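You operate a simulated robot arm through the tools that you are given. There is no shell and no other tool.

Carry out the task below with a simulated robot arm. There is one attempt and no reset: what you move stays moved.

Task
Build up the valve in the jig with the green seat ring.
Fine: ring in the socket, ball on the ring, cover over them, then lock the yellow and red jig levers.

The check looks at the end state, three seconds after you hand in, the way a careful person would. Anything else that was tipped, shoved, dropped, spilled or broken makes it a failure. Lids that push on must go on centred and level and be pressed home; caps that screw on are set level and turned clockwise until they are tight.

Robot
A 7-joint arm with a two-finger parallel gripper, fixed in place. Base frame: the origin is on the floor under the middle of its stand, x ahead of it, y to its left, z up; the work surface is at about z = 780. Readings come in mm, degrees, newtons and seconds.
With the tool pointing down near the work surface it reaches from about 340 to 740 mm from the base axis. Its first joint turns from -143.0 to 143.0 degrees. Payload 3 kg.
Tool frame: the origin (TCP) lies between the finger pads and is the grasp point; the fingertips stand 30 mm ahead of it; z points along the fingers, y is the line along which they close. The gripper opens to 94 mm. The fingers are 28 mm wide and 10 mm thick; the gripper's body (50 by 96 mm) begins 55 mm behind the TCP.
Orientation is that of the tool frame in the base frame, as a unit quaternion [w, x, y, z]. With the fingers straight down and closing along the base's y, the tool's x points along the base's -x, its y along +y and its z along -z.

Tools
- The arm moves only by the tool apply_moves. Its argument "commands" is one flat list of numbers, 7 for each row, row after row: the shift along the tool's x, y, z in units of 300 mm (1.0 is 300 mm), then the turn, a rotation vector about the tool's x, y, z in units of 90 degrees (1.0 is 90 degrees), then the opening, from 0 (shut) to 1 (fully open). In form: [tx, ty, tz, wx, wy, wz, hand, tx, ty, tz, wx, wy, wz, hand, ...]. A call has 1 to 20 rows; each row is the pose to reach, as a shift and turn from the pose commanded when the call began, along the tool's axes at that moment. A call with a number of a shift or a turn outside -1 to 1 is refused whole. A row lasts 0.2 s, in which the tool goes at most 50 mm and 8.6 degrees; a call with a longer step from one row to the next is refused whole, and so is a gripper value outside its range. A pose out of reach is approached as far as the arm can. The call stops where the force on the tool passes 90 N (or 10 N more than at its start, if that is more) or the arm is blocked; 0.2 s more then pass. Each finger travels about 45 mm/s and halts on what it meets, pressing with about 23 N; the grip force reading is that of the motor and also rises with nothing between the fingers. The clock runs only during rows and for 0.2 s after the last one: add rows that repeat a pose to give the fingers time. The reply holds the time, the measured pose of the TCP, the force on the tool along the base axes, the opening and the grip force, in the units named above and with some noise, with the torque about the TCP (base axes, N m) and any sound that the robot's microphone picked up.
- Cameras (640 x 400 px; columns grow to the right, rows downward): "scene" is fixed at [48, -651.4, 1529.4]; the picture's right is [0.79, -0.61, 0.00], its down [-0.48, -0.61, -0.63] and it looks along [0.38, 0.50, -0.78] (base axes); focal length 309 px, centre (320, 200). "wrist" rides on the gripper at [76, 14, -102] in the tool frame; the picture's right is [-0.18, 0.98, 0.00], its down [-0.75, -0.14, -0.64] and it looks along [-0.63, -0.12, 0.77] (tool axes); focal length 243 px, centre (320, 200).
- capture(camera): a new picture of that camera. The clock stands still meanwhile.
- lift_body(by): moves the trunk up (or, below 0, down) by that many mm; the arm rides with it, the base frame stays. It gives what a move gives, with no picture.
- point_at(camera, pixels): for up to 12 pixels [column, row] of the newest picture of that camera ("zoom" is the newest enlarged one), the place [x, y, z] in the base frame of the surface seen there, good to about 3 mm. The clock stands still meanwhile.
- inspect(camera, box): a new picture of the part [left, top, right, bottom] of that camera's present view, enlarged. The clock stands still meanwhile.
- close_job(): hands the job in; it is judged then, once.

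Open the gripper and draw the arm clear of the work before you hand the job in, unless the task says otherwise.

The tools are called after "Emit:" as a command line: name --argument value ..., lists and objects as JSON in quotes. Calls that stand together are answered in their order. apply_moves: Moves the arm, as the interface text tells. Its arguments: {"type":"object","properties":{"commands":{"type":"array"}},"required":["commands"]} The other tools are called the same way: lift_body (by) moves the trunk up or down; capture (camera) takes a picture; point_at (camera, pixels) gives the place of the surface under pixels of a picture; inspect (camera, box) takes an enlarged picture of a part of a camera's view; close_job () hands the job in.

At the start:

```text
time_s: 0.0
position: [328.8, -320.4, 1183.4]
tool_rot: [-0.001, 0.0, 1.0, 0.0]
force: [-0.4, 0.4, 0.0]
moment: [0.0, 0.0, -0.02]
finger_gap: 94.1
gripper_force: 0.1
trunk travel left (down, up): [-175.0, 215.0]
```

scene: 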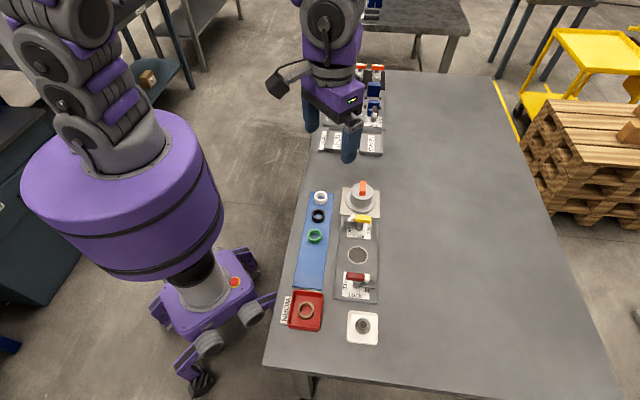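
wrist: 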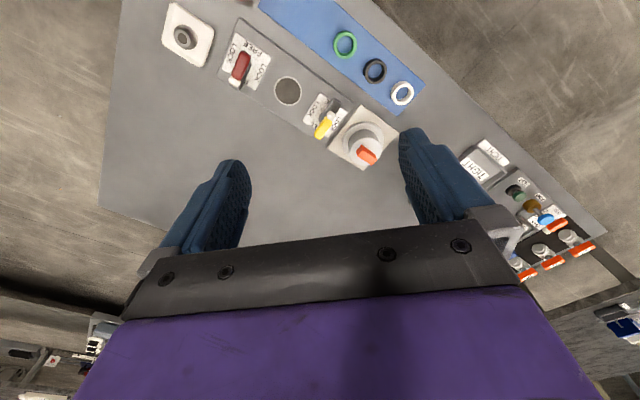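

The scene picture shows a blue mat with rings (green near (315,237)), a jig with a socket near (357,256), yellow lever (360,219) and red lever (357,278). I take enlarged pictures to see the details.

Emit:
inspect --camera "scene" --box '[270, 170, 400, 350]'

Emit:
inspect --camera "wrist" --box '[140, 0, 460, 180]'

```text
2.22 times, centred on (335, 260) of scene
```

zoom: 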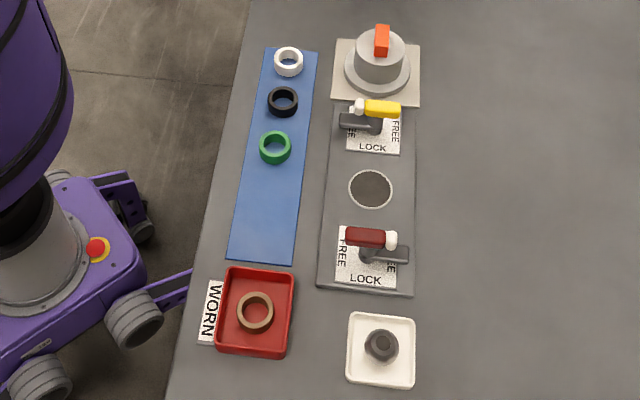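

```text
2.00 times, centred on (300, 90) of wrist
```

zoom: 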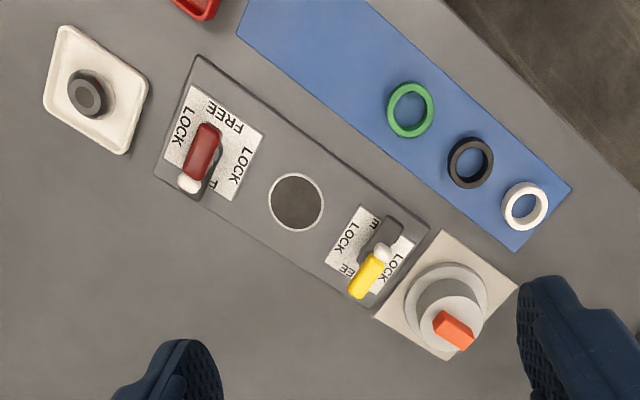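

The zoom of the wrist view shows green ring at (411,110), socket at (297,202), ball at (86,95), cover at (450,310), and levers. I read places for these.

Emit:
point_at --camera "zoom" --pixels '[[411, 83], [411, 137], [388, 110], [434, 110], [297, 202], [86, 95], [452, 330], [430, 290], [205, 150], [187, 183], [370, 280], [384, 250]]'

Emit:
point_at --camera "scene" --pixels '[[315, 232], [315, 242], [357, 256], [363, 325], [362, 188], [357, 205], [348, 276], [365, 278], [362, 219], [350, 219], [306, 311], [340, 256]]'

```text
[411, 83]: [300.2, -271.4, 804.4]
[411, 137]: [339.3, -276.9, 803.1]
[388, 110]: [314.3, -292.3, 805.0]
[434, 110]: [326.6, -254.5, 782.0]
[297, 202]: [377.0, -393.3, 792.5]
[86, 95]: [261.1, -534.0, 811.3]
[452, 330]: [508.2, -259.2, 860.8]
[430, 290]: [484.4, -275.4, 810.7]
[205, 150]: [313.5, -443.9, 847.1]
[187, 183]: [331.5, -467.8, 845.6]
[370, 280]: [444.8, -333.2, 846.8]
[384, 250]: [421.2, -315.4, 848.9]
```

```text
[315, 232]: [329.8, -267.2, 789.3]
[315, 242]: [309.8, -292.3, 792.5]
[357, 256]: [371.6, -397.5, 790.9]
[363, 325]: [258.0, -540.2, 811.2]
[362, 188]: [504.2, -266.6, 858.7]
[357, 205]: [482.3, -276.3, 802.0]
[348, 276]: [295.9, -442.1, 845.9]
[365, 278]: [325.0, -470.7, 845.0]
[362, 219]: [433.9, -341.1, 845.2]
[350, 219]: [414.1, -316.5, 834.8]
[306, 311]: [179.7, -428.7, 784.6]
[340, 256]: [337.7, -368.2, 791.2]
```

The main places are read: green ring near (320,-275), socket near (374,-395), ball near (260,-537), cover near (500,-265). I move closer to look at the jig with the wrist camera.

Emit:
apply_moves --commands '[0.044, -0.033, 0.113, 0, 0, 0, 1, 0.088, -0.067, 0.226, 0, 0, 0, 1, 0.132, -0.1, 0.339, 0, 0, 0, 1, 0.175, -0.133, 0.452, 0, 0, 0, 1, 0.219, -0.167, 0.565, 0, 0, 0, 1, 0.263, -0.2, 0.677, 0, 0, 0, 1, 0.263, -0.2, 0.677, 0, 0, 0, 1]'

Emit:
capture --camera "wrist"

```text
time_s: 1.6
position: [248.3, -382.0, 979.8]
tool_rot: [-0.001, 0.0, 1.0, 0.001]
force: [0.4, 0.5, 0.2]
moment: [0.02, 0.01, -0.02]
finger_gap: 94.3
gripper_force: 0.0
trunk travel left (down, up): [-175.0, 215.0]
```

```text
taken
```

wrist: 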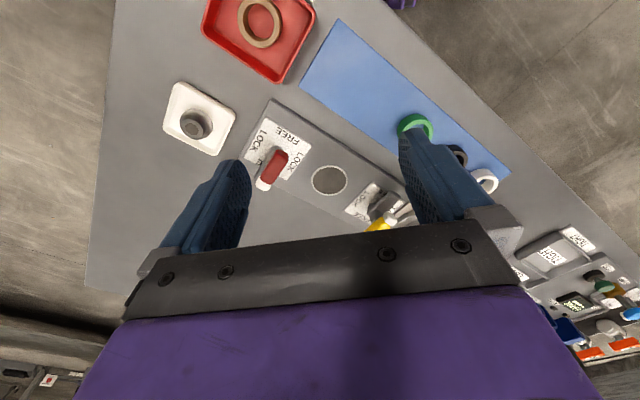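

The wrist view now shows the jig: red lever at (272,168), socket at (330,180), yellow lever near (380,215). I enlarge this area and also the ring region.

Emit:
inspect --camera "wrist" --box '[230, 90, 410, 240]'

Emit:
inspect --camera "scene" --box '[325, 175, 400, 305]'

```text
2.67 times, centred on (320, 165) of wrist
```

zoom: 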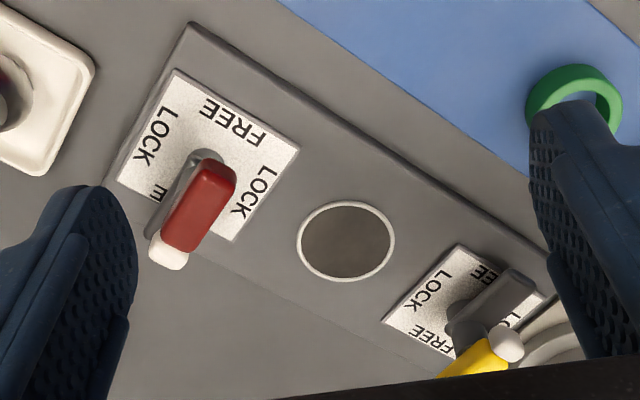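

```text
3.08 times, centred on (362, 240) of scene
```

zoom: 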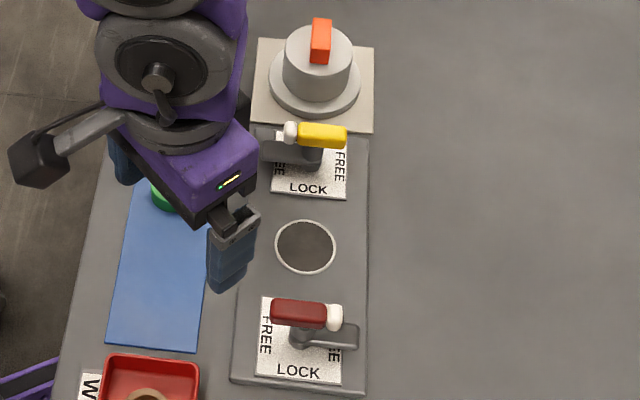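

Both levers sit on posts in the FREE position, each with a grey clamp arm and a coloured handle. I go closer to the red lever to see how it is built.

Emit:
apply_moves --commands '[0.033, -0.095, 0.067, 0, 0, 0, 1, 0.067, -0.19, 0.133, 0, 0, 0, 1, 0.067, -0.19, 0.133, 0, 0, 0, 1]'

Emit:
capture --camera "wrist"

Emit:
inspect --camera "wrist" --box '[230, 110, 410, 250]'

```text
time_s: 2.4
position: [231.1, -438.9, 940.3]
tool_rot: [0.0, 0.0, 1.0, 0.0]
force: [-0.4, -0.6, 0.6]
moment: [0.0, -0.01, -0.03]
finger_gap: 94.3
gripper_force: 0.0
trunk travel left (down, up): [-175.0, 215.0]
```

```text
taken
```

wrist: 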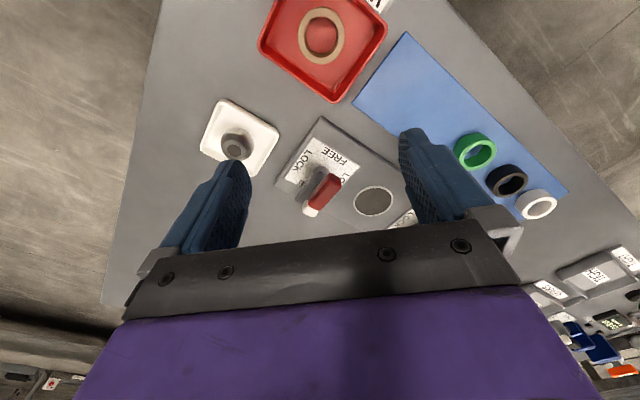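

```text
2.86 times, centred on (320, 180) of wrist
```

zoom: 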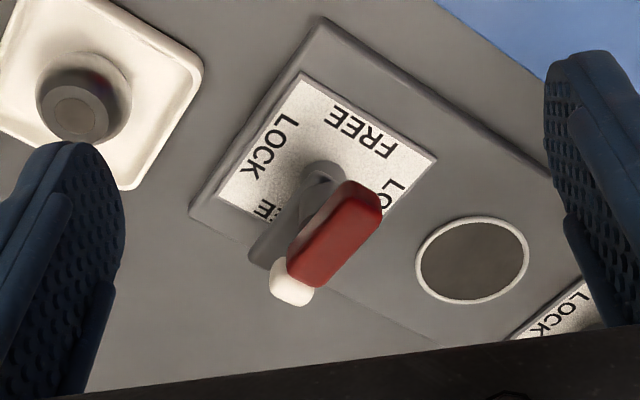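

The red handle lies along the FREE–FREE axis with its white tip on the far side and a grey arm under it. I read points on its parts.

Emit:
point_at --camera "zoom" --pixels '[[370, 195], [345, 235], [310, 255], [290, 280], [325, 170], [310, 210], [265, 245], [300, 215], [250, 150], [470, 262], [75, 110], [410, 250]]'

Emit:
inspect --camera "scene" --box '[335, 260, 395, 310]'

```text
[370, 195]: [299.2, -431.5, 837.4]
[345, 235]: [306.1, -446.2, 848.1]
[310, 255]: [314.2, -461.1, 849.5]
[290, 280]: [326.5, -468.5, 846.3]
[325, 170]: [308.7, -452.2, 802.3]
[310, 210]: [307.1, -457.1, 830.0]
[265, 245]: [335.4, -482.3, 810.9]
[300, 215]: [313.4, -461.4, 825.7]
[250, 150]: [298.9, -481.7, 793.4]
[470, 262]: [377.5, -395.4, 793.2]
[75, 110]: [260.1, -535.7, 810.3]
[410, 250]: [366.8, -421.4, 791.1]
```

```text
8.00 times, centred on (365, 285) of scene
```

zoom: 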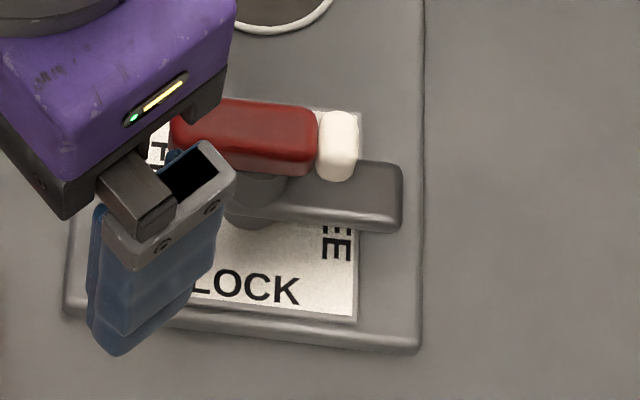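

The grey clamp arm of the red lever is at about z 811 and points away from the robot; it should swing counterclockwise over the socket. I now look at the socket closely.

Emit:
apply_moves --commands '[-0.055, 0.11, 0.033, 0, 0, 0, 1, -0.11, 0.22, 0.067, 0, 0, 0, 1, -0.11, 0.22, 0.067, 0, 0, 0, 1]'

Emit:
capture --camera "wrist"

Emit:
inspect --camera "wrist" --box '[260, 130, 400, 235]'

```text
time_s: 3.2
position: [261.2, -373.8, 923.6]
tool_rot: [0.0, 0.001, 1.0, 0.0]
force: [1.2, 0.1, 0.4]
moment: [-0.01, 0.02, -0.01]
finger_gap: 94.2
gripper_force: 0.0
trunk travel left (down, up): [-175.0, 215.0]
```

```text
taken
```

wrist: 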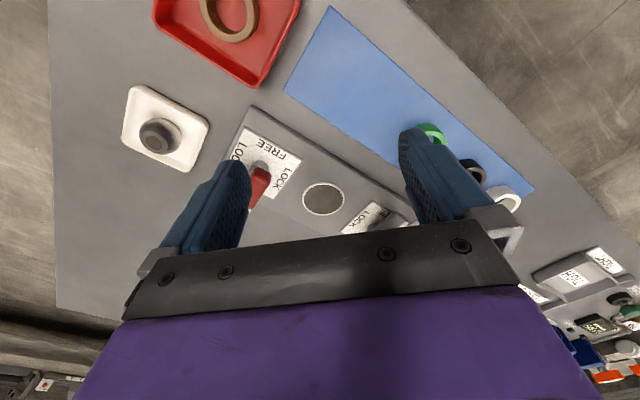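

```text
3.81 times, centred on (330, 182) of wrist
```

zoom: 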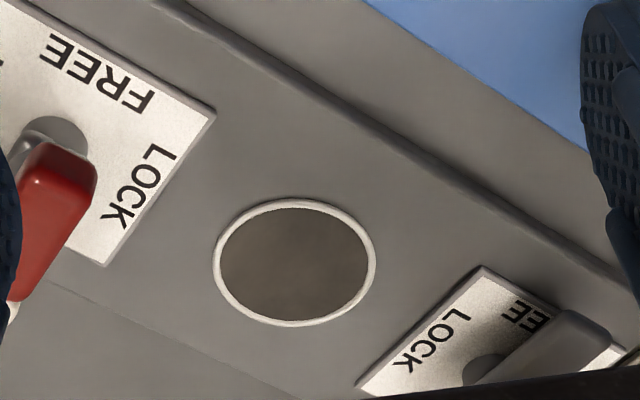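

The socket appears in the zoom centred at (295,262) with a white rim. I read its rim and floor.

Emit:
point_at --camera "zoom" --pixels '[[214, 262], [376, 262], [295, 200], [295, 324], [225, 262], [295, 262], [365, 262], [295, 215], [295, 310], [200, 300], [400, 220], [295, 150]]'

```text
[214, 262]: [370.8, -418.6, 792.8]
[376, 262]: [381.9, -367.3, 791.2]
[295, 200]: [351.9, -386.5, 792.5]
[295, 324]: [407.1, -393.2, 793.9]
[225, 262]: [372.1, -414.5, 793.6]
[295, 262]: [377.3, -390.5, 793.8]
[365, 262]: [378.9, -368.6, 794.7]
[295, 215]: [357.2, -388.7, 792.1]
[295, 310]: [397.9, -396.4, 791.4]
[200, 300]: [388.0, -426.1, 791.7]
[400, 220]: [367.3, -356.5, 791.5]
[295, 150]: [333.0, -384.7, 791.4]
```

The socket reads as centred near (377.5,-393) with a rim of about 53 mm at z 792. Next I look at the green ring close up.

Emit:
apply_moves --commands '[0.017, 0.124, 0.047, 0, 0, 0, 1, 0.033, 0.248, 0.093, 0, 0, 0, 1, 0.05, 0.373, 0.14, 0, 0, 0, 1, 0.05, 0.373, 0.14, 0, 0, 0, 1]'

Emit:
capture --camera "wrist"

Emit:
inspect --camera "wrist" --box '[250, 110, 430, 240]'

```text
time_s: 4.2
position: [244.0, -263.7, 879.1]
tool_rot: [0.001, 0.001, 1.0, 0.001]
force: [-0.6, -0.5, -0.3]
moment: [-0.01, -0.01, -0.04]
finger_gap: 94.0
gripper_force: 0.0
trunk travel left (down, up): [-175.0, 215.0]
```

```text
taken
```

wrist: 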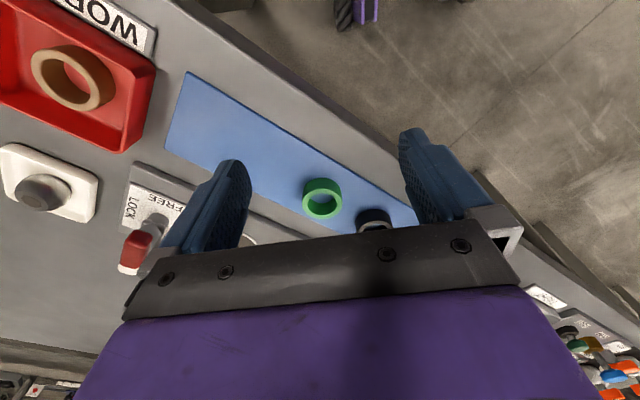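

```text
3.08 times, centred on (340, 175) of wrist
```

zoom: 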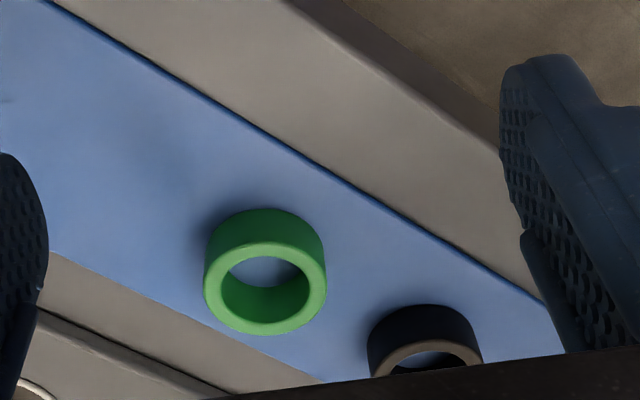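

The green ring stands at zoom (265,275), with the top face around it. I read its rim points and the mat.

Emit:
point_at --camera "zoom" --pixels '[[209, 290], [322, 290], [265, 250], [265, 328], [220, 265], [310, 262], [230, 322], [302, 320], [265, 215], [265, 268], [160, 250], [380, 240]]'

Emit:
inspect --camera "scene" --box '[300, 185, 340, 255]'

```text
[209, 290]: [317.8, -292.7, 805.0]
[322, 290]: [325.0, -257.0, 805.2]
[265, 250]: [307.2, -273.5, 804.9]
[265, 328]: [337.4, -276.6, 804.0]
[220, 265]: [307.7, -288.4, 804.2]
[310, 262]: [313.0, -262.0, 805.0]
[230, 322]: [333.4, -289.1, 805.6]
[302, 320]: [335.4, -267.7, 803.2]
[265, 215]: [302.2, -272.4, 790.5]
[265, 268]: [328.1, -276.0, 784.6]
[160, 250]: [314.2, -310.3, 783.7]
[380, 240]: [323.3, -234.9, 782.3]
```

```text
5.71 times, centred on (320, 220) of scene
```

zoom: 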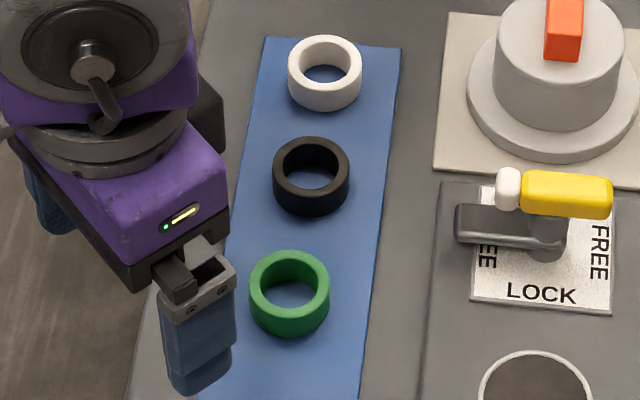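

The ring is about 38 mm across, centred near (322,-275.5), top z 805, mat z 783. I move above it, turning the tool 45° so that the fingers close across the row of rings.

Emit:
apply_moves --commands '[-0.042, -0.007, -0.07, 0, 0, -0.083, 1, -0.084, -0.014, -0.07, 0, 0, -0.167, 1, -0.126, -0.021, -0.07, 0, 0, -0.25, 1, -0.168, -0.029, -0.07, 0, 0, -0.333, 1, -0.21, -0.036, -0.07, 0, 0, -0.417, 1, -0.253, -0.043, -0.07, 0, 0, -0.5, 1, -0.253, -0.043, -0.07, 0, 0, -0.5, 1]'

Emit:
capture --camera "wrist"

Emit:
capture --camera "scene"

```text
time_s: 5.8
position: [322.2, -271.7, 899.7]
tool_rot: [0.0, -0.384, 0.923, 0.001]
force: [0.4, 0.2, 0.5]
moment: [-0.01, 0.02, -0.01]
finger_gap: 93.9
gripper_force: 0.1
trunk travel left (down, up): [-175.0, 215.0]
```

```text
taken
```

wrist: 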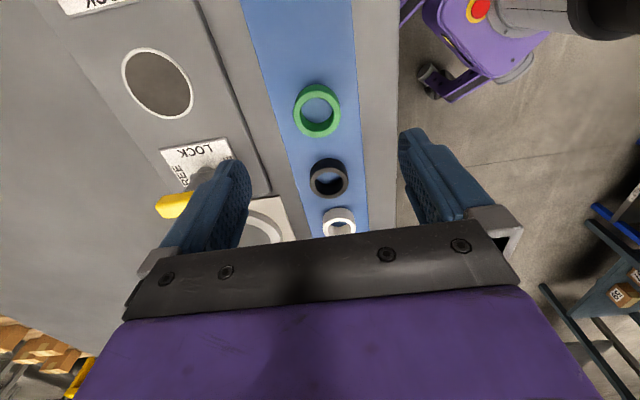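

```text
taken
```

scene: 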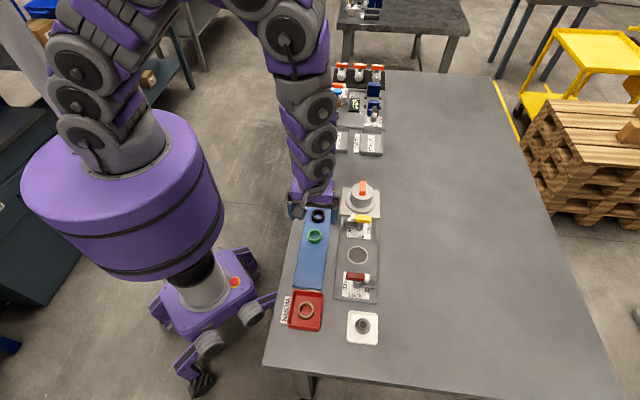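

The green ring is at (318,110) in the wrist view, roughly under the TCP. I read ring and socket points from this pose.

Emit:
inspect --camera "wrist" --box '[230, 40, 400, 200]'

Emit:
point_at --camera "wrist" --pixels '[[296, 110], [340, 110], [318, 86], [318, 134], [123, 82], [193, 82], [158, 48], [158, 117], [316, 180], [341, 180], [341, 212], [158, 82]]'

```text
2.50 times, centred on (315, 120) of wrist
```

zoom: 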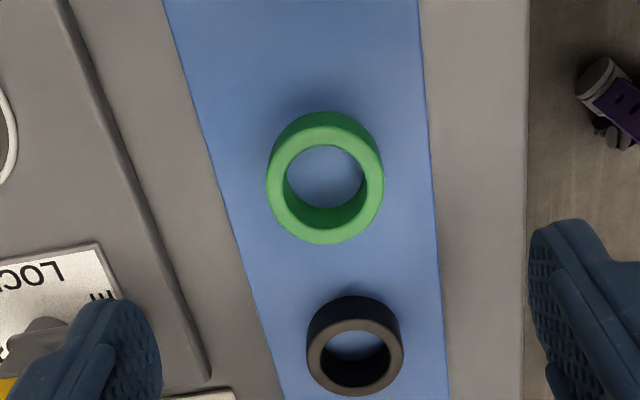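

```text
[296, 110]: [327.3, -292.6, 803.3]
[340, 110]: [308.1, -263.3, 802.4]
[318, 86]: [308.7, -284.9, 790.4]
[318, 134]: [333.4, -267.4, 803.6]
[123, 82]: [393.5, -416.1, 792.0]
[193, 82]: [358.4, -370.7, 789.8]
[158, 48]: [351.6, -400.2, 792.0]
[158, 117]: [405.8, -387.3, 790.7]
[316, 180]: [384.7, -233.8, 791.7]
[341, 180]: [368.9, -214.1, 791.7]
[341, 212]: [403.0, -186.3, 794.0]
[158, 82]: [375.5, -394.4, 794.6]
```

I read several symmetric points of the ring's top face in the zoom to fix its centre.

Emit:
point_at --camera "zoom" --pixels '[[276, 182], [374, 182], [325, 136], [325, 226], [290, 148], [360, 148], [290, 218], [360, 218], [278, 170], [373, 170], [281, 200], [370, 200]]'

```text
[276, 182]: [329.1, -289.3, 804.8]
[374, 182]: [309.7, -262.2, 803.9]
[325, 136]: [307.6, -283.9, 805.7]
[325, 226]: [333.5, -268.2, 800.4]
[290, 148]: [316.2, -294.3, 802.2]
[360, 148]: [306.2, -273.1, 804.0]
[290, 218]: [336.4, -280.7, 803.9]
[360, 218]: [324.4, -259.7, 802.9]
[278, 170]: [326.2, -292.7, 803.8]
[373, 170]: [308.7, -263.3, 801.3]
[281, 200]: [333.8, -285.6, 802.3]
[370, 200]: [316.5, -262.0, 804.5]
```

The ring centre averages to (320.7,-276.3), a few mm off the TCP along tool x. I correct by that and descend around the ring with the fingers at about 66 mm.

Emit:
apply_moves --commands '[0.019, -0.005, 0, 0, 0, 0, 0.7, 0.019, -0.005, 0.06, 0, 0, 0, 0.7, 0.019, -0.005, 0.12, 0, 0, 0, 0.7, 0.019, -0.005, 0.17, 0, 0, 0, 0.7, 0.019, -0.005, 0.2, 0, 0, 0, 0.7, 0.019, -0.005, 0.2, 0, 0, 0, 0.7]'

Emit:
capture --camera "wrist"

Emit:
inspect --camera "wrist" --box '[220, 90, 420, 250]'

```text
time_s: 7.2
position: [319.0, -276.4, 838.9]
tool_rot: [0.0, -0.382, 0.924, 0.001]
force: [-0.5, -0.1, -0.7]
moment: [-0.02, 0.0, 0.04]
finger_gap: 66.1
gripper_force: 0.0
trunk travel left (down, up): [-175.0, 215.0]
```

```text
taken
```

wrist: 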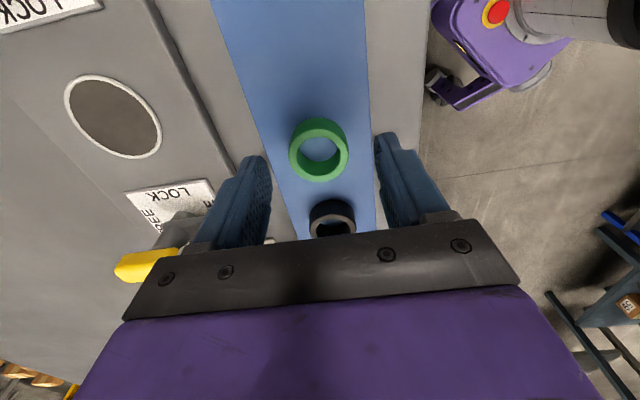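

```text
2.50 times, centred on (320, 170) of wrist
```

zoom: 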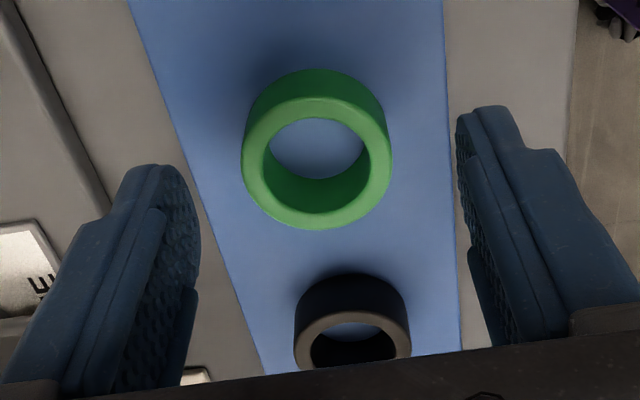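

The ring centre shows at about (319,150), some 3–4 mm further in tool +x than the TCP. I shift by 3.5 mm, go down 17 mm and close the fingers.

Emit:
apply_moves --commands '[0.0117, 0, 0.025, 0, 0, 0, 0.7, 0.0117, 0, 0.057, 0, 0, 0, 0.7, 0.0117, 0, 0.057, 0, 0, 0, 0.55, 0.0117, 0, 0.057, 0, 0, 0, 0.45, 0.0117, 0, 0.057, 0, 0, 0, 0.35, 0.0117, 0, 0.057, 0, 0, 0, 0.3, 0.0117, 0, 0.057, 0, 0, 0, 0.25, 0.0117, 0, 0.057, 0, 0, 0, 0.25]'

Emit:
capture --camera "wrist"

Emit:
inspect --camera "wrist" --box '[220, 90, 420, 250]'

```text
time_s: 9.0
position: [316.1, -279.2, 822.8]
tool_rot: [0.0, -0.383, 0.924, 0.0]
force: [0.7, -1.9, 4.3]
moment: [-0.07, -0.08, -0.03]
finger_gap: 38.7
gripper_force: 22.6
trunk travel left (down, up): [-175.0, 215.0]
```

```text
taken
```

wrist: 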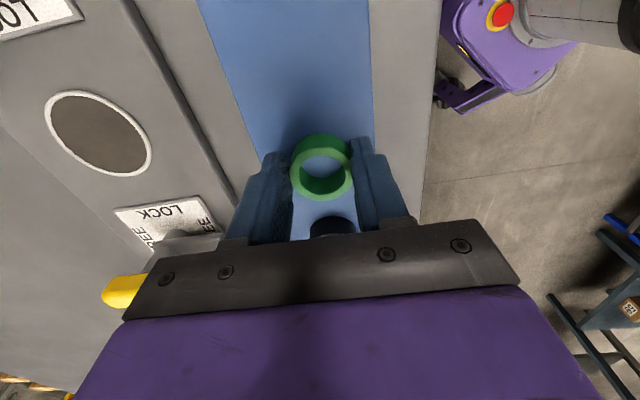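

```text
2.50 times, centred on (320, 170) of wrist
```

zoom: 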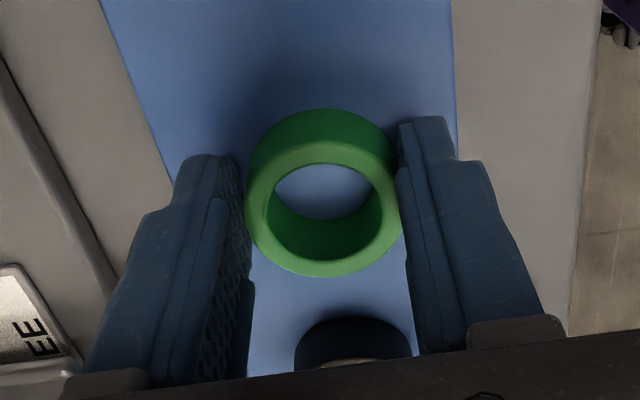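

The ring is held (gap 38.7 mm, 22.6 N) and centred at about (320,168) in the view. I lift it straight up 70 mm.

Emit:
apply_moves --commands '[0, 0, -0.03, 0, 0, 0, 0.25, 0, 0, -0.1, 0, 0, 0, 0.25, 0, 0, -0.18, 0, 0, 0, 0.25, 0, 0, -0.24, 0, 0, 0, 0.25, 0, 0, -0.24, 0, 0, 0, 0.25]'

Emit:
capture --camera "wrist"

Emit:
capture --camera "scene"

```text
time_s: 10.2
position: [314.7, -280.3, 893.7]
tool_rot: [0.0, -0.382, 0.924, 0.001]
force: [-0.1, 0.0, -0.7]
moment: [-0.02, 0.01, -0.03]
finger_gap: 38.5
gripper_force: 22.8
trunk travel left (down, up): [-175.0, 215.0]
```

```text
taken
```

wrist: 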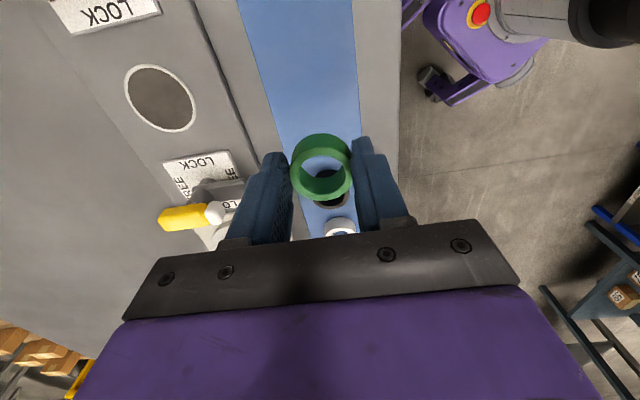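

```text
taken
```

scene: 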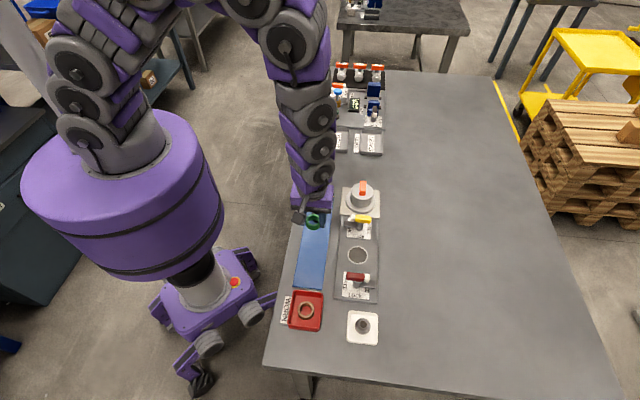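

The ring is lifted. I read the held ring's top rim to compare it with the measured TCP, and the socket from here too.

Emit:
inspect --camera "wrist" --box '[270, 120, 370, 220]'

Emit:
point_at --camera "wrist" --pixels '[[125, 97], [198, 97], [160, 65], [160, 131], [136, 74], [186, 74], [136, 120], [186, 120], [160, 97], [150, 90], [170, 105], [150, 105]]'

```text
4.00 times, centred on (320, 170) of wrist
```

zoom: 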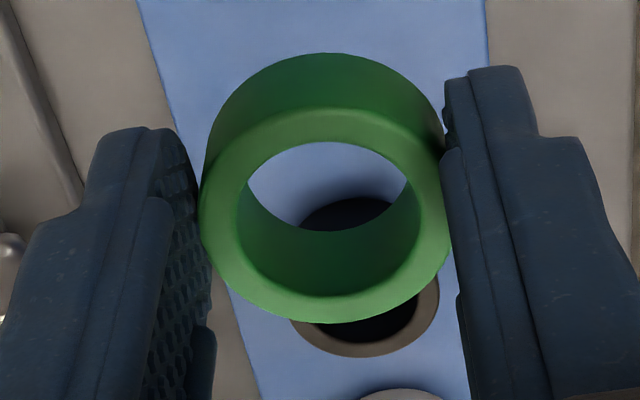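

```text
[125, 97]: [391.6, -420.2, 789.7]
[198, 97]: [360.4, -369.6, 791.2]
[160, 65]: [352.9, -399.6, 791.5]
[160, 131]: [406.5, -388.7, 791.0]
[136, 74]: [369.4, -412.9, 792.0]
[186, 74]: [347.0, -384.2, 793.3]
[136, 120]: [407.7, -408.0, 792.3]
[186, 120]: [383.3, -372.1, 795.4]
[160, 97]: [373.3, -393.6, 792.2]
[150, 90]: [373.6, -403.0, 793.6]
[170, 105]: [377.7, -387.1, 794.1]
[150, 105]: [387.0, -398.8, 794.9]
```

I read the held ring's rim in this zoom.

Emit:
point_at --camera "zoom" --pixels '[[222, 210], [430, 210], [328, 125], [328, 305], [250, 150], [405, 150], [250, 275], [405, 275], [228, 180], [424, 180], [232, 245], [422, 245]]'

```text
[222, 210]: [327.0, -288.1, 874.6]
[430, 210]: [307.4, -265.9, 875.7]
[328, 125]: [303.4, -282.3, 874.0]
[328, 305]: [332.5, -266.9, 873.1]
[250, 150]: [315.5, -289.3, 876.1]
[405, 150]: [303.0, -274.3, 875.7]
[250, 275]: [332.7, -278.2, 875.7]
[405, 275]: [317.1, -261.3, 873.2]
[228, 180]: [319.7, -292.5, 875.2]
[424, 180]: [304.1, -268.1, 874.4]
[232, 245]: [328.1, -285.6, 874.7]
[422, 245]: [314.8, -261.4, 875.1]
```

The held ring's centre reads (317.1,-276.2) and the socket (377,-394), so the shift needed is (59.9,-117.8) in the base frame. I carry it over the socket at this height.

Emit:
apply_moves --commands '[0.027, -0.084, -0.02, 0, 0, 0, 0.25, 0.055, -0.168, -0.02, 0, 0, 0, 0.25, 0.082, -0.251, -0.02, 0, 0, 0, 0.25, 0.109, -0.335, -0.02, 0, 0, 0, 0.25, 0.1363, -0.4188, -0.02, 0, 0, 0, 0.25, 0.1363, -0.4188, -0.02, 0, 0, 0, 0.25]'

Emit:
capture --camera "wrist"

Emit:
inspect --camera "wrist" --box '[192, 40, 448, 200]'

```text
time_s: 11.6
position: [375.5, -398.3, 899.0]
tool_rot: [0.0, -0.382, 0.924, -0.001]
force: [-1.2, -0.1, -0.5]
moment: [0.02, 0.02, -0.01]
finger_gap: 38.5
gripper_force: 22.6
trunk travel left (down, up): [-175.0, 215.0]
```

```text
taken
```

wrist: 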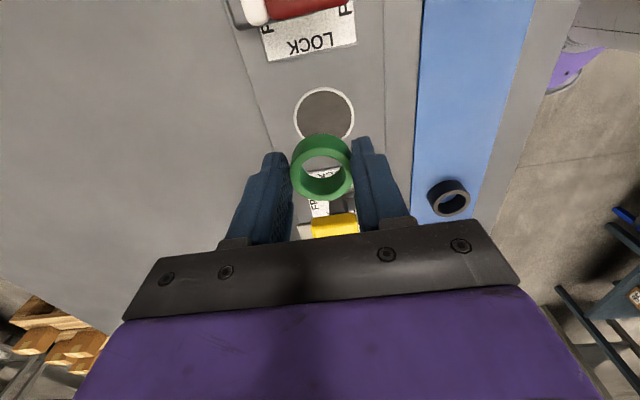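

```text
2.50 times, centred on (320, 120) of wrist
```

zoom: 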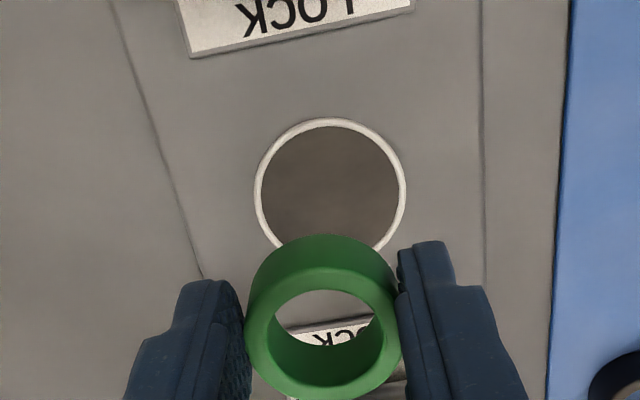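

The socket is seen just beyond the held ring, centred near (324,116) in the wrist view. I read both again from this pose.

Emit:
point_at --camera "zoom" --pixels '[[257, 190], [403, 190], [330, 121], [280, 138], [382, 140], [278, 240], [384, 240], [330, 190], [300, 190], [360, 190], [330, 160], [330, 220]]'

Emit:
point_at --camera "wrist" --pixels '[[296, 170], [346, 170], [321, 150], [321, 195], [304, 157], [338, 156], [303, 188], [340, 187], [300, 162], [343, 162], [298, 180], [344, 180]]'

```text
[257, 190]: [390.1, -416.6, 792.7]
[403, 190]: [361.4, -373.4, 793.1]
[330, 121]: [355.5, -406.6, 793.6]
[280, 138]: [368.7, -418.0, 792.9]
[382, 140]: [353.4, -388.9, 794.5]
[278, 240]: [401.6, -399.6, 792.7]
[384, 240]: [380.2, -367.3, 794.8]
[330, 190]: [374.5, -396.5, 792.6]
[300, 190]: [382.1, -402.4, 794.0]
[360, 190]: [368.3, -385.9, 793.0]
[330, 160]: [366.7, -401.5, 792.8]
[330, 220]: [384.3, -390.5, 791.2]
```

```text
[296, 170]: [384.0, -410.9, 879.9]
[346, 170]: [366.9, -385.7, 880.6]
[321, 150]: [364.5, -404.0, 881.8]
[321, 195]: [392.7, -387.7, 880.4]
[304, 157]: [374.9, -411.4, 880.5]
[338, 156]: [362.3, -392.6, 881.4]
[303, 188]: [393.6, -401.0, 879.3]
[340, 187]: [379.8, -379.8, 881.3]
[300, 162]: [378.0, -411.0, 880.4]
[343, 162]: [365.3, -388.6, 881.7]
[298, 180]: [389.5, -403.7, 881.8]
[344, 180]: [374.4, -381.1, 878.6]
```

The held ring reads (377.2,-396.5) against the socket's average (376.5,-394.3). I shift by (-0.8,+2.3) mm in tool axes and lower 52 mm, leaving about 15 mm.

Emit:
apply_moves --commands '[-0.0027, 0.0077, 0, 0, 0, 0, 0.25, -0.0027, 0.0077, 0.06, 0, 0, 0, 0.25, -0.0027, 0.0077, 0.12, 0, 0, 0, 0.25, -0.0027, 0.0077, 0.173, 0, 0, 0, 0.25, -0.0027, 0.0077, 0.173, 0, 0, 0, 0.25]'

Emit:
capture --camera "wrist"

Emit:
inspect --camera "wrist" --box '[240, 110, 400, 210]'

Emit:
inspect --camera "scene" --box '[325, 230, 389, 270]'

```text
time_s: 12.8
position: [376.1, -396.7, 848.4]
tool_rot: [-0.001, -0.383, 0.924, 0.001]
force: [0.4, -1.1, 0.2]
moment: [0.02, 0.01, -0.02]
finger_gap: 38.6
gripper_force: 22.3
trunk travel left (down, up): [-175.0, 215.0]
```

```text
taken
```

wrist: 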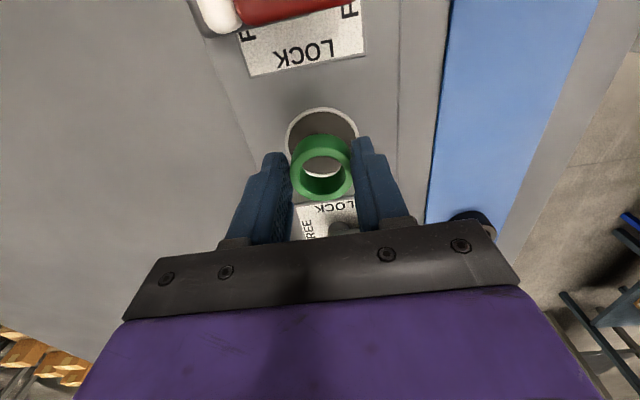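

```text
4.00 times, centred on (320, 160) of wrist
```

zoom: 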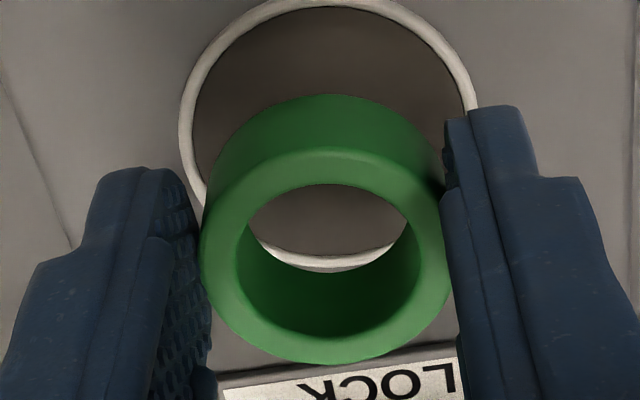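

```text
10.00 times, centred on (357, 250) of scene
```

zoom: 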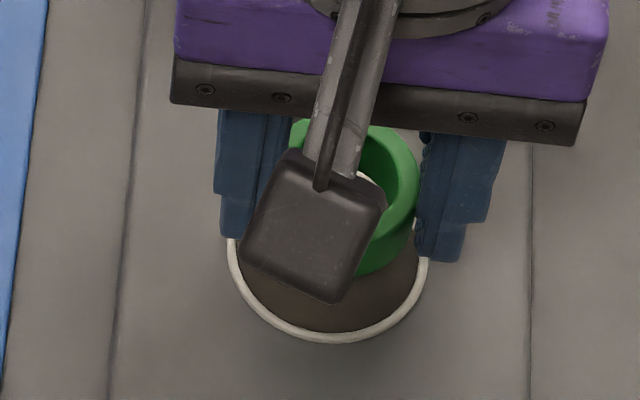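

Ring and socket agree to within about 1 mm in this view. I nudge 0.5 mm in tool y and lower 14 mm, then check the force.

Emit:
apply_moves --commands '[0, 0.0017, 0.015, 0, 0, 0, 0.25, 0, 0.0017, 0.03, 0, 0, 0, 0.25, 0, 0.0017, 0.04, 0, 0, 0, 0.25, 0, 0.0017, 0.047, 0, 0, 0, 0.25, 0, 0.0017, 0.047, 0, 0, 0, 0.25]'

Emit:
inspect --camera "wrist" --box '[240, 110, 400, 210]'

```text
time_s: 14.0
position: [373.8, -396.5, 834.4]
tool_rot: [0.0, -0.382, 0.924, 0.001]
force: [-0.2, -0.1, 0.0]
moment: [0.01, 0.0, 0.01]
finger_gap: 38.4
gripper_force: 23.3
trunk travel left (down, up): [-175.0, 215.0]
```

```text
4.00 times, centred on (320, 160) of wrist
```

zoom: 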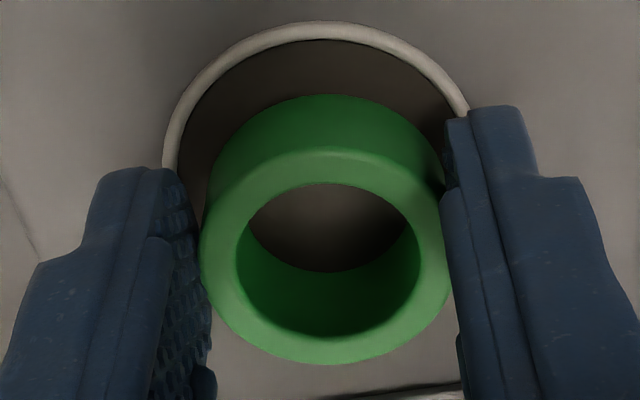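

No contact yet (force ~0). I read rim points of the socket and of the ring in this zoom to check the concentricity.

Emit:
point_at --camera "zoom" --pixels '[[320, 30], [250, 43], [390, 44], [200, 85], [440, 85], [172, 140], [325, 100], [240, 135], [410, 135], [325, 165], [325, 350], [222, 250]]'

Emit:
inspect --camera "scene" --box '[325, 236, 389, 276]'

```text
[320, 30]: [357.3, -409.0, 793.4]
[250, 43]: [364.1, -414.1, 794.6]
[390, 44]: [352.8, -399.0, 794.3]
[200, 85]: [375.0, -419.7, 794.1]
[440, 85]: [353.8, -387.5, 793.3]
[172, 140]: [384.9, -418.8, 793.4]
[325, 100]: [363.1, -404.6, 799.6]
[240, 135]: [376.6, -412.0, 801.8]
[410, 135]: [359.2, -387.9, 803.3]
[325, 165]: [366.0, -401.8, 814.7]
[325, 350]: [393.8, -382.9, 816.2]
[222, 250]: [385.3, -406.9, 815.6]
```

```text
10.00 times, centred on (357, 256) of scene
```

zoom: 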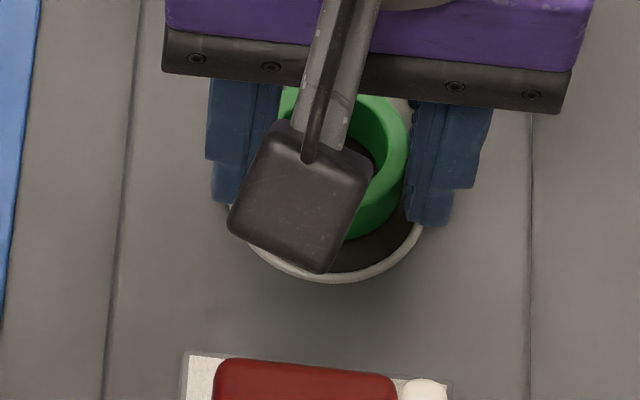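

By the scene zoom, the ring stands about 1.3 mm short in tool x of the socket's middle (rim centre zoom (327,195)). I shift +1.2 mm and lower 3 mm more.

Emit:
apply_moves --commands '[0.004, 0, 0, 0, 0, 0, 0.25, 0.004, 0, 0.005, 0, 0, 0, 0.25, 0.004, 0, 0.01, 0, 0, 0, 0.25, 0.004, 0, 0.01, 0, 0, 0, 0.25]'

```text
time_s: 15.0
position: [375.0, -397.2, 831.8]
tool_rot: [0.0, -0.383, 0.924, 0.001]
force: [-0.1, -0.3, -0.5]
moment: [-0.02, -0.02, 0.02]
finger_gap: 38.4
gripper_force: 23.1
trunk travel left (down, up): [-175.0, 215.0]
```

No contact force yet at TCP z 831.8. I go down 4 mm in small steps.

Emit:
apply_moves --commands '[0, 0, 0.004, 0, 0, 0, 0.25, 0, 0, 0.008, 0, 0, 0, 0.25, 0, 0, 0.0133, 0, 0, 0, 0.25, 0, 0, 0.0133, 0, 0, 0, 0.25]'

Emit:
inspect --camera "scene" --box '[325, 236, 389, 276]'

Emit:
inspect --camera "wrist" --box '[240, 110, 400, 210]'

```text
time_s: 16.0
position: [374.0, -396.0, 828.5]
tool_rot: [0.0, -0.382, 0.924, -0.001]
force: [0.9, -2.6, 16.3]
moment: [0.02, 0.01, -0.02]
finger_gap: 38.5
gripper_force: 23.2
trunk travel left (down, up): [-175.0, 215.0]
```

```text
10.00 times, centred on (357, 256) of scene
```

zoom: 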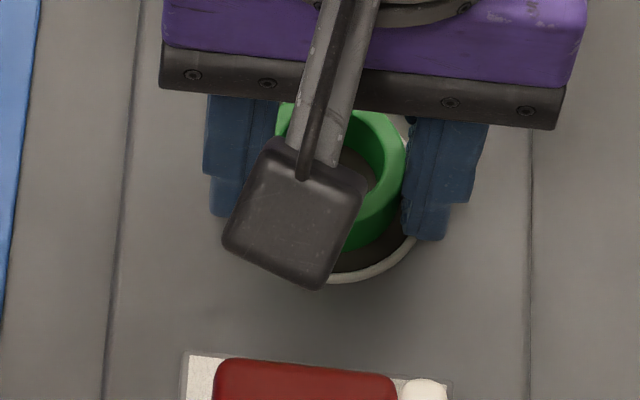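

```text
4.00 times, centred on (320, 160) of wrist
```

zoom: 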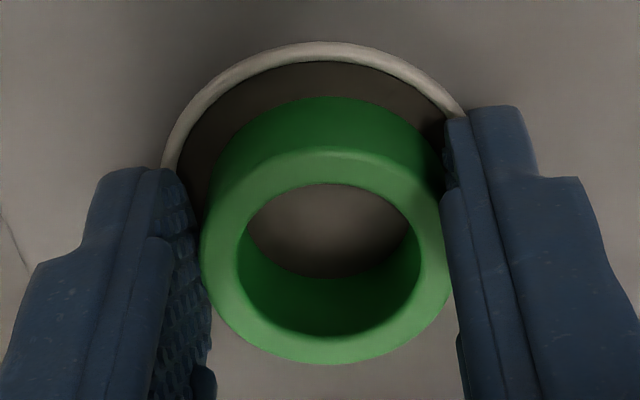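

Contact: 16 N upward at TCP z 828.5. I read the ring's top face height to tell whether it sits on the socket's floor.

Emit:
point_at --camera "zoom" --pixels '[[325, 165], [325, 350], [222, 250], [430, 250], [245, 190], [405, 190], [250, 320], [405, 320], [325, 215], [310, 235], [335, 250], [325, 75]]'

```text
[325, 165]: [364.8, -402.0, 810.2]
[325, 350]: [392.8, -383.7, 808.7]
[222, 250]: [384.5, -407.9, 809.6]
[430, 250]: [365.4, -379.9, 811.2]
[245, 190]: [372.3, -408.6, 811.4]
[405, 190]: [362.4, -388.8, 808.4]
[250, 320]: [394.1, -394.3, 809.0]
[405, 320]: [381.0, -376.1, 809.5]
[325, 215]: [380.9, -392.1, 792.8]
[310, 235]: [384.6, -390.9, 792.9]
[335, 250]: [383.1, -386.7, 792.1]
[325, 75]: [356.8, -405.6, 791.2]
```

The ring's top is at z ≈ 809.8 and its centre (377.2,-392.7), so it is seated about 4 mm below the plate's top, in the socket. I open the fingers and rise.

Emit:
apply_moves --commands '[0, 0, -0.003, 0, 0, 0, 0.3, 0, 0, -0.003, 0, 0, 0, 0.45, 0, 0, -0.003, 0, 0, 0, 0.6, 0, 0, -0.003, 0, 0, 0, 0.65, 0, 0, -0.003, 0, 0, 0, 0.65, 0, 0, -0.05, 0, 0, 0, 0.65, 0, 0, -0.15, 0, 0, 0, 0.65, 0, 0, -0.25, 0, 0, 0, 0.65, 0, 0, -0.25, 0, 0, 0, 0.65]'

Emit:
capture --camera "wrist"

Emit:
inspect --camera "wrist" --box '[240, 60, 400, 160]'

Emit:
inspect --camera "scene" --box '[325, 236, 389, 276]'

```text
time_s: 18.0
position: [374.4, -395.6, 902.4]
tool_rot: [0.0, -0.382, 0.924, 0.001]
force: [-0.4, -0.6, 0.0]
moment: [0.03, -0.02, 0.02]
finger_gap: 61.1
gripper_force: 0.1
trunk travel left (down, up): [-175.0, 215.0]
```

```text
taken
```

wrist: 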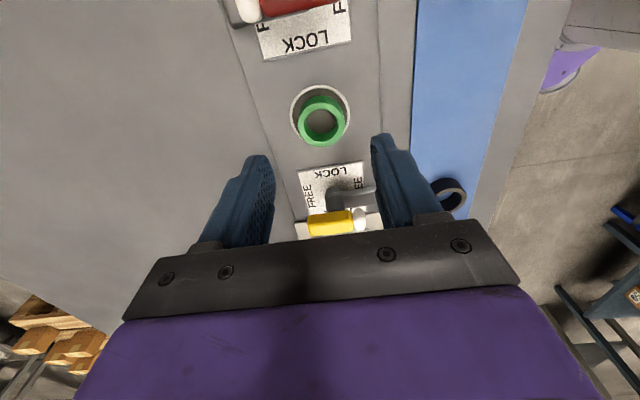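

```text
4.00 times, centred on (320, 110) of wrist
```

zoom: 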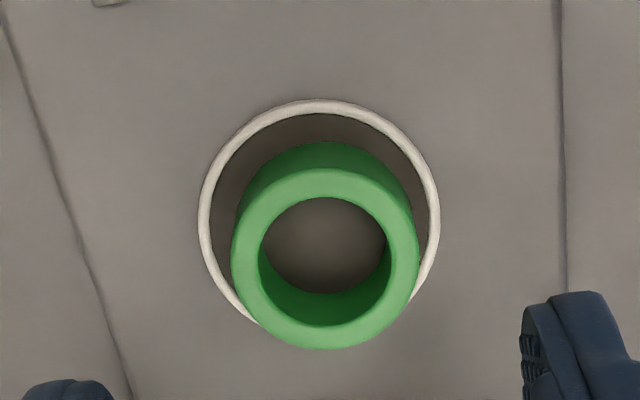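

```text
10.00 times, centred on (357, 256) of scene
```

zoom: 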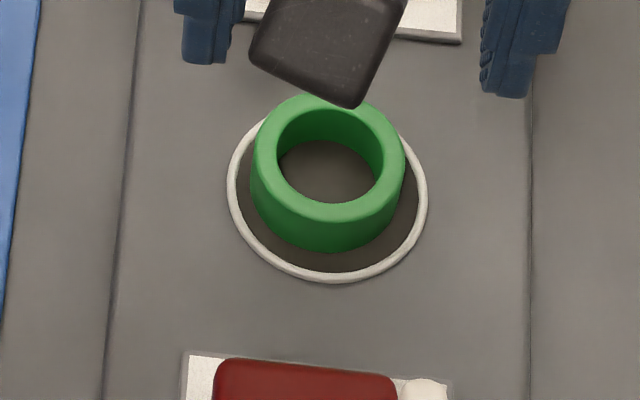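

The ring stands in the socket, seemingly within 2 mm of the middle. I read more points on both from the scene zoom to judge the centring.

Emit:
point_at --camera "zoom" --pixels '[[232, 190], [424, 190], [328, 279], [262, 255], [394, 255], [240, 225], [415, 225], [236, 160], [420, 165], [328, 245], [255, 195], [400, 195]]'

Emit:
point_at --camera "zoom" --pixels '[[264, 150], [392, 150], [328, 103], [328, 211], [285, 115], [372, 115], [285, 195], [375, 195], [330, 170], [310, 160], [350, 180], [328, 190]]'

```text
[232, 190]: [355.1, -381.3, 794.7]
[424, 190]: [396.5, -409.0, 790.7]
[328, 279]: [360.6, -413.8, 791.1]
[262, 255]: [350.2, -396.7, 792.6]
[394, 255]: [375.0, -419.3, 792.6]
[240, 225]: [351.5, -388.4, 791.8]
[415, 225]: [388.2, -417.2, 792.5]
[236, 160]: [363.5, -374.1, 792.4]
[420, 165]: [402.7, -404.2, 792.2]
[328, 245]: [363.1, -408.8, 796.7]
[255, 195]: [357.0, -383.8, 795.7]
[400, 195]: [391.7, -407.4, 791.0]
```

```text
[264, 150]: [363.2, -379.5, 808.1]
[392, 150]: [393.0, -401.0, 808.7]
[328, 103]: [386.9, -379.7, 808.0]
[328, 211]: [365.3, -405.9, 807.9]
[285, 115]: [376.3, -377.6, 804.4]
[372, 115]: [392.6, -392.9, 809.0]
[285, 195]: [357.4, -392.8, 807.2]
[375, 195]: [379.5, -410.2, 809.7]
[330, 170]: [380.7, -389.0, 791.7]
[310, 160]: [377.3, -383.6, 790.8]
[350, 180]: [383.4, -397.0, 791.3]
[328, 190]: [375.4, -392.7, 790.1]
```

Fits give socket (376.9,-394.4) and ring (376.8,-392.5): about 1.9 mm off. I go down again, grip with the TCP 1.4 mm lower in tool y, slide 1.3 mm in tool x, and release.

Emit:
apply_moves --commands '[0, -0.0047, 0, 0, 0, 0, 0.65, 0, -0.0047, 0.08, 0, 0, 0, 0.65, 0, -0.0047, 0.16, 0, 0, 0, 0.65, 0, -0.0047, 0.22, 0, 0, 0, 0.65, 0, -0.0047, 0.238, 0, 0, 0, 0.65, 0, -0.0047, 0.238, 0, 0, 0, 0.5, 0, -0.0047, 0.238, 0, 0, 0, 0.4, 0, -0.0047, 0.238, 0, 0, 0, 0.35, 0, -0.0047, 0.238, 0, 0, 0, 0.3, 0.0022, -0.0047, 0.238, 0, 0, 0, 0.3, 0.0043, -0.0047, 0.238, 0, 0, 0, 0.3, 0.0043, -0.0047, 0.238, 0, 0, 0, 0.3]'

Emit:
inspect --camera "wrist" --box '[240, 110, 400, 210]'

```text
time_s: 20.6
position: [374.3, -395.5, 832.0]
tool_rot: [-0.001, -0.382, 0.924, 0.001]
force: [1.9, 0.6, 6.1]
moment: [0.14, -0.09, 0.04]
finger_gap: 38.4
gripper_force: 23.1
trunk travel left (down, up): [-175.0, 215.0]
```

```text
4.00 times, centred on (320, 160) of wrist
```

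zoom: 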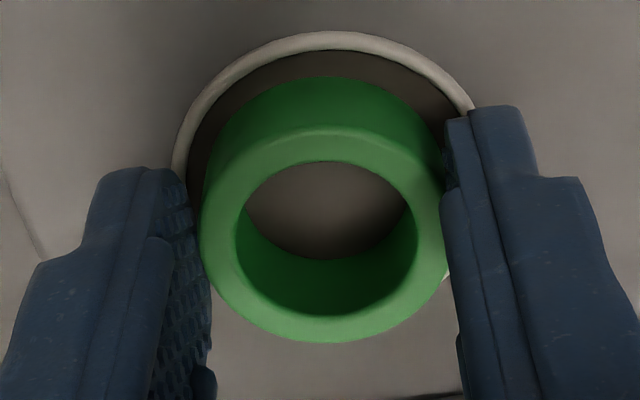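

The ring is gripped and slid without notable side force. I release it and rise to check.

Emit:
apply_moves --commands '[0, 0, 0, 0, 0, 0, 0.45, 0, 0, 0, 0, 0, 0, 0.6, 0, 0, 0, 0, 0, 0, 0.65, 0, 0, 0, 0, 0, 0, 0.65, 0, 0, -0.05, 0, 0, 0, 0.65, 0, 0, -0.15, 0, 0, 0, 0.65, 0, 0, -0.25, 0, 0, 0, 0.65, 0, 0, -0.25, 0, 0, 0, 0.65]'

Emit:
inspect --camera "wrist" --box '[240, 60, 400, 160]'

Emit:
inspect --camera "scene" --box '[325, 236, 389, 276]'

```text
time_s: 22.4
position: [375.6, -398.3, 906.7]
tool_rot: [0.0, -0.382, 0.924, 0.0]
force: [0.7, -0.1, 0.0]
moment: [-0.03, 0.0, 0.04]
finger_gap: 61.1
gripper_force: 0.0
trunk travel left (down, up): [-175.0, 215.0]
```

```text
4.00 times, centred on (320, 110) of wrist
```

zoom: 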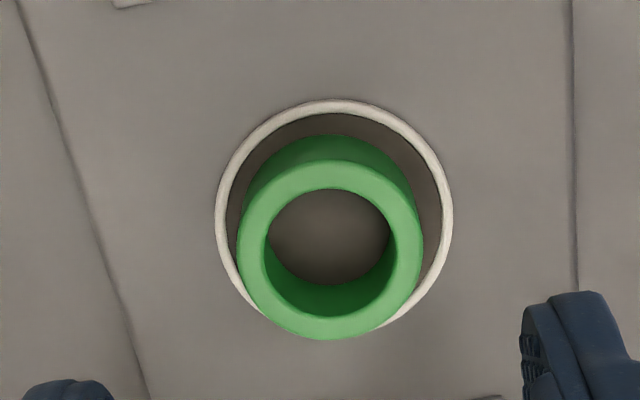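

```text
10.00 times, centred on (357, 256) of scene
```

zoom: 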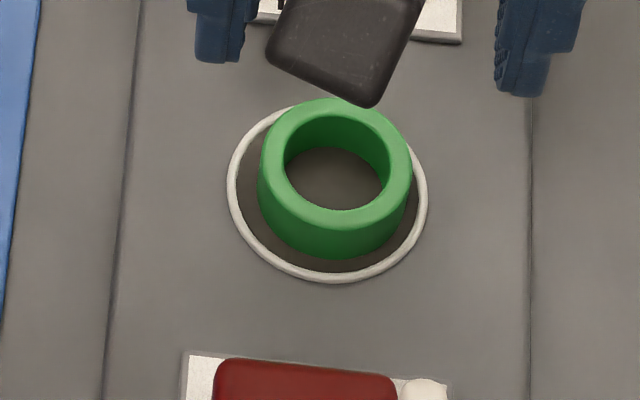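

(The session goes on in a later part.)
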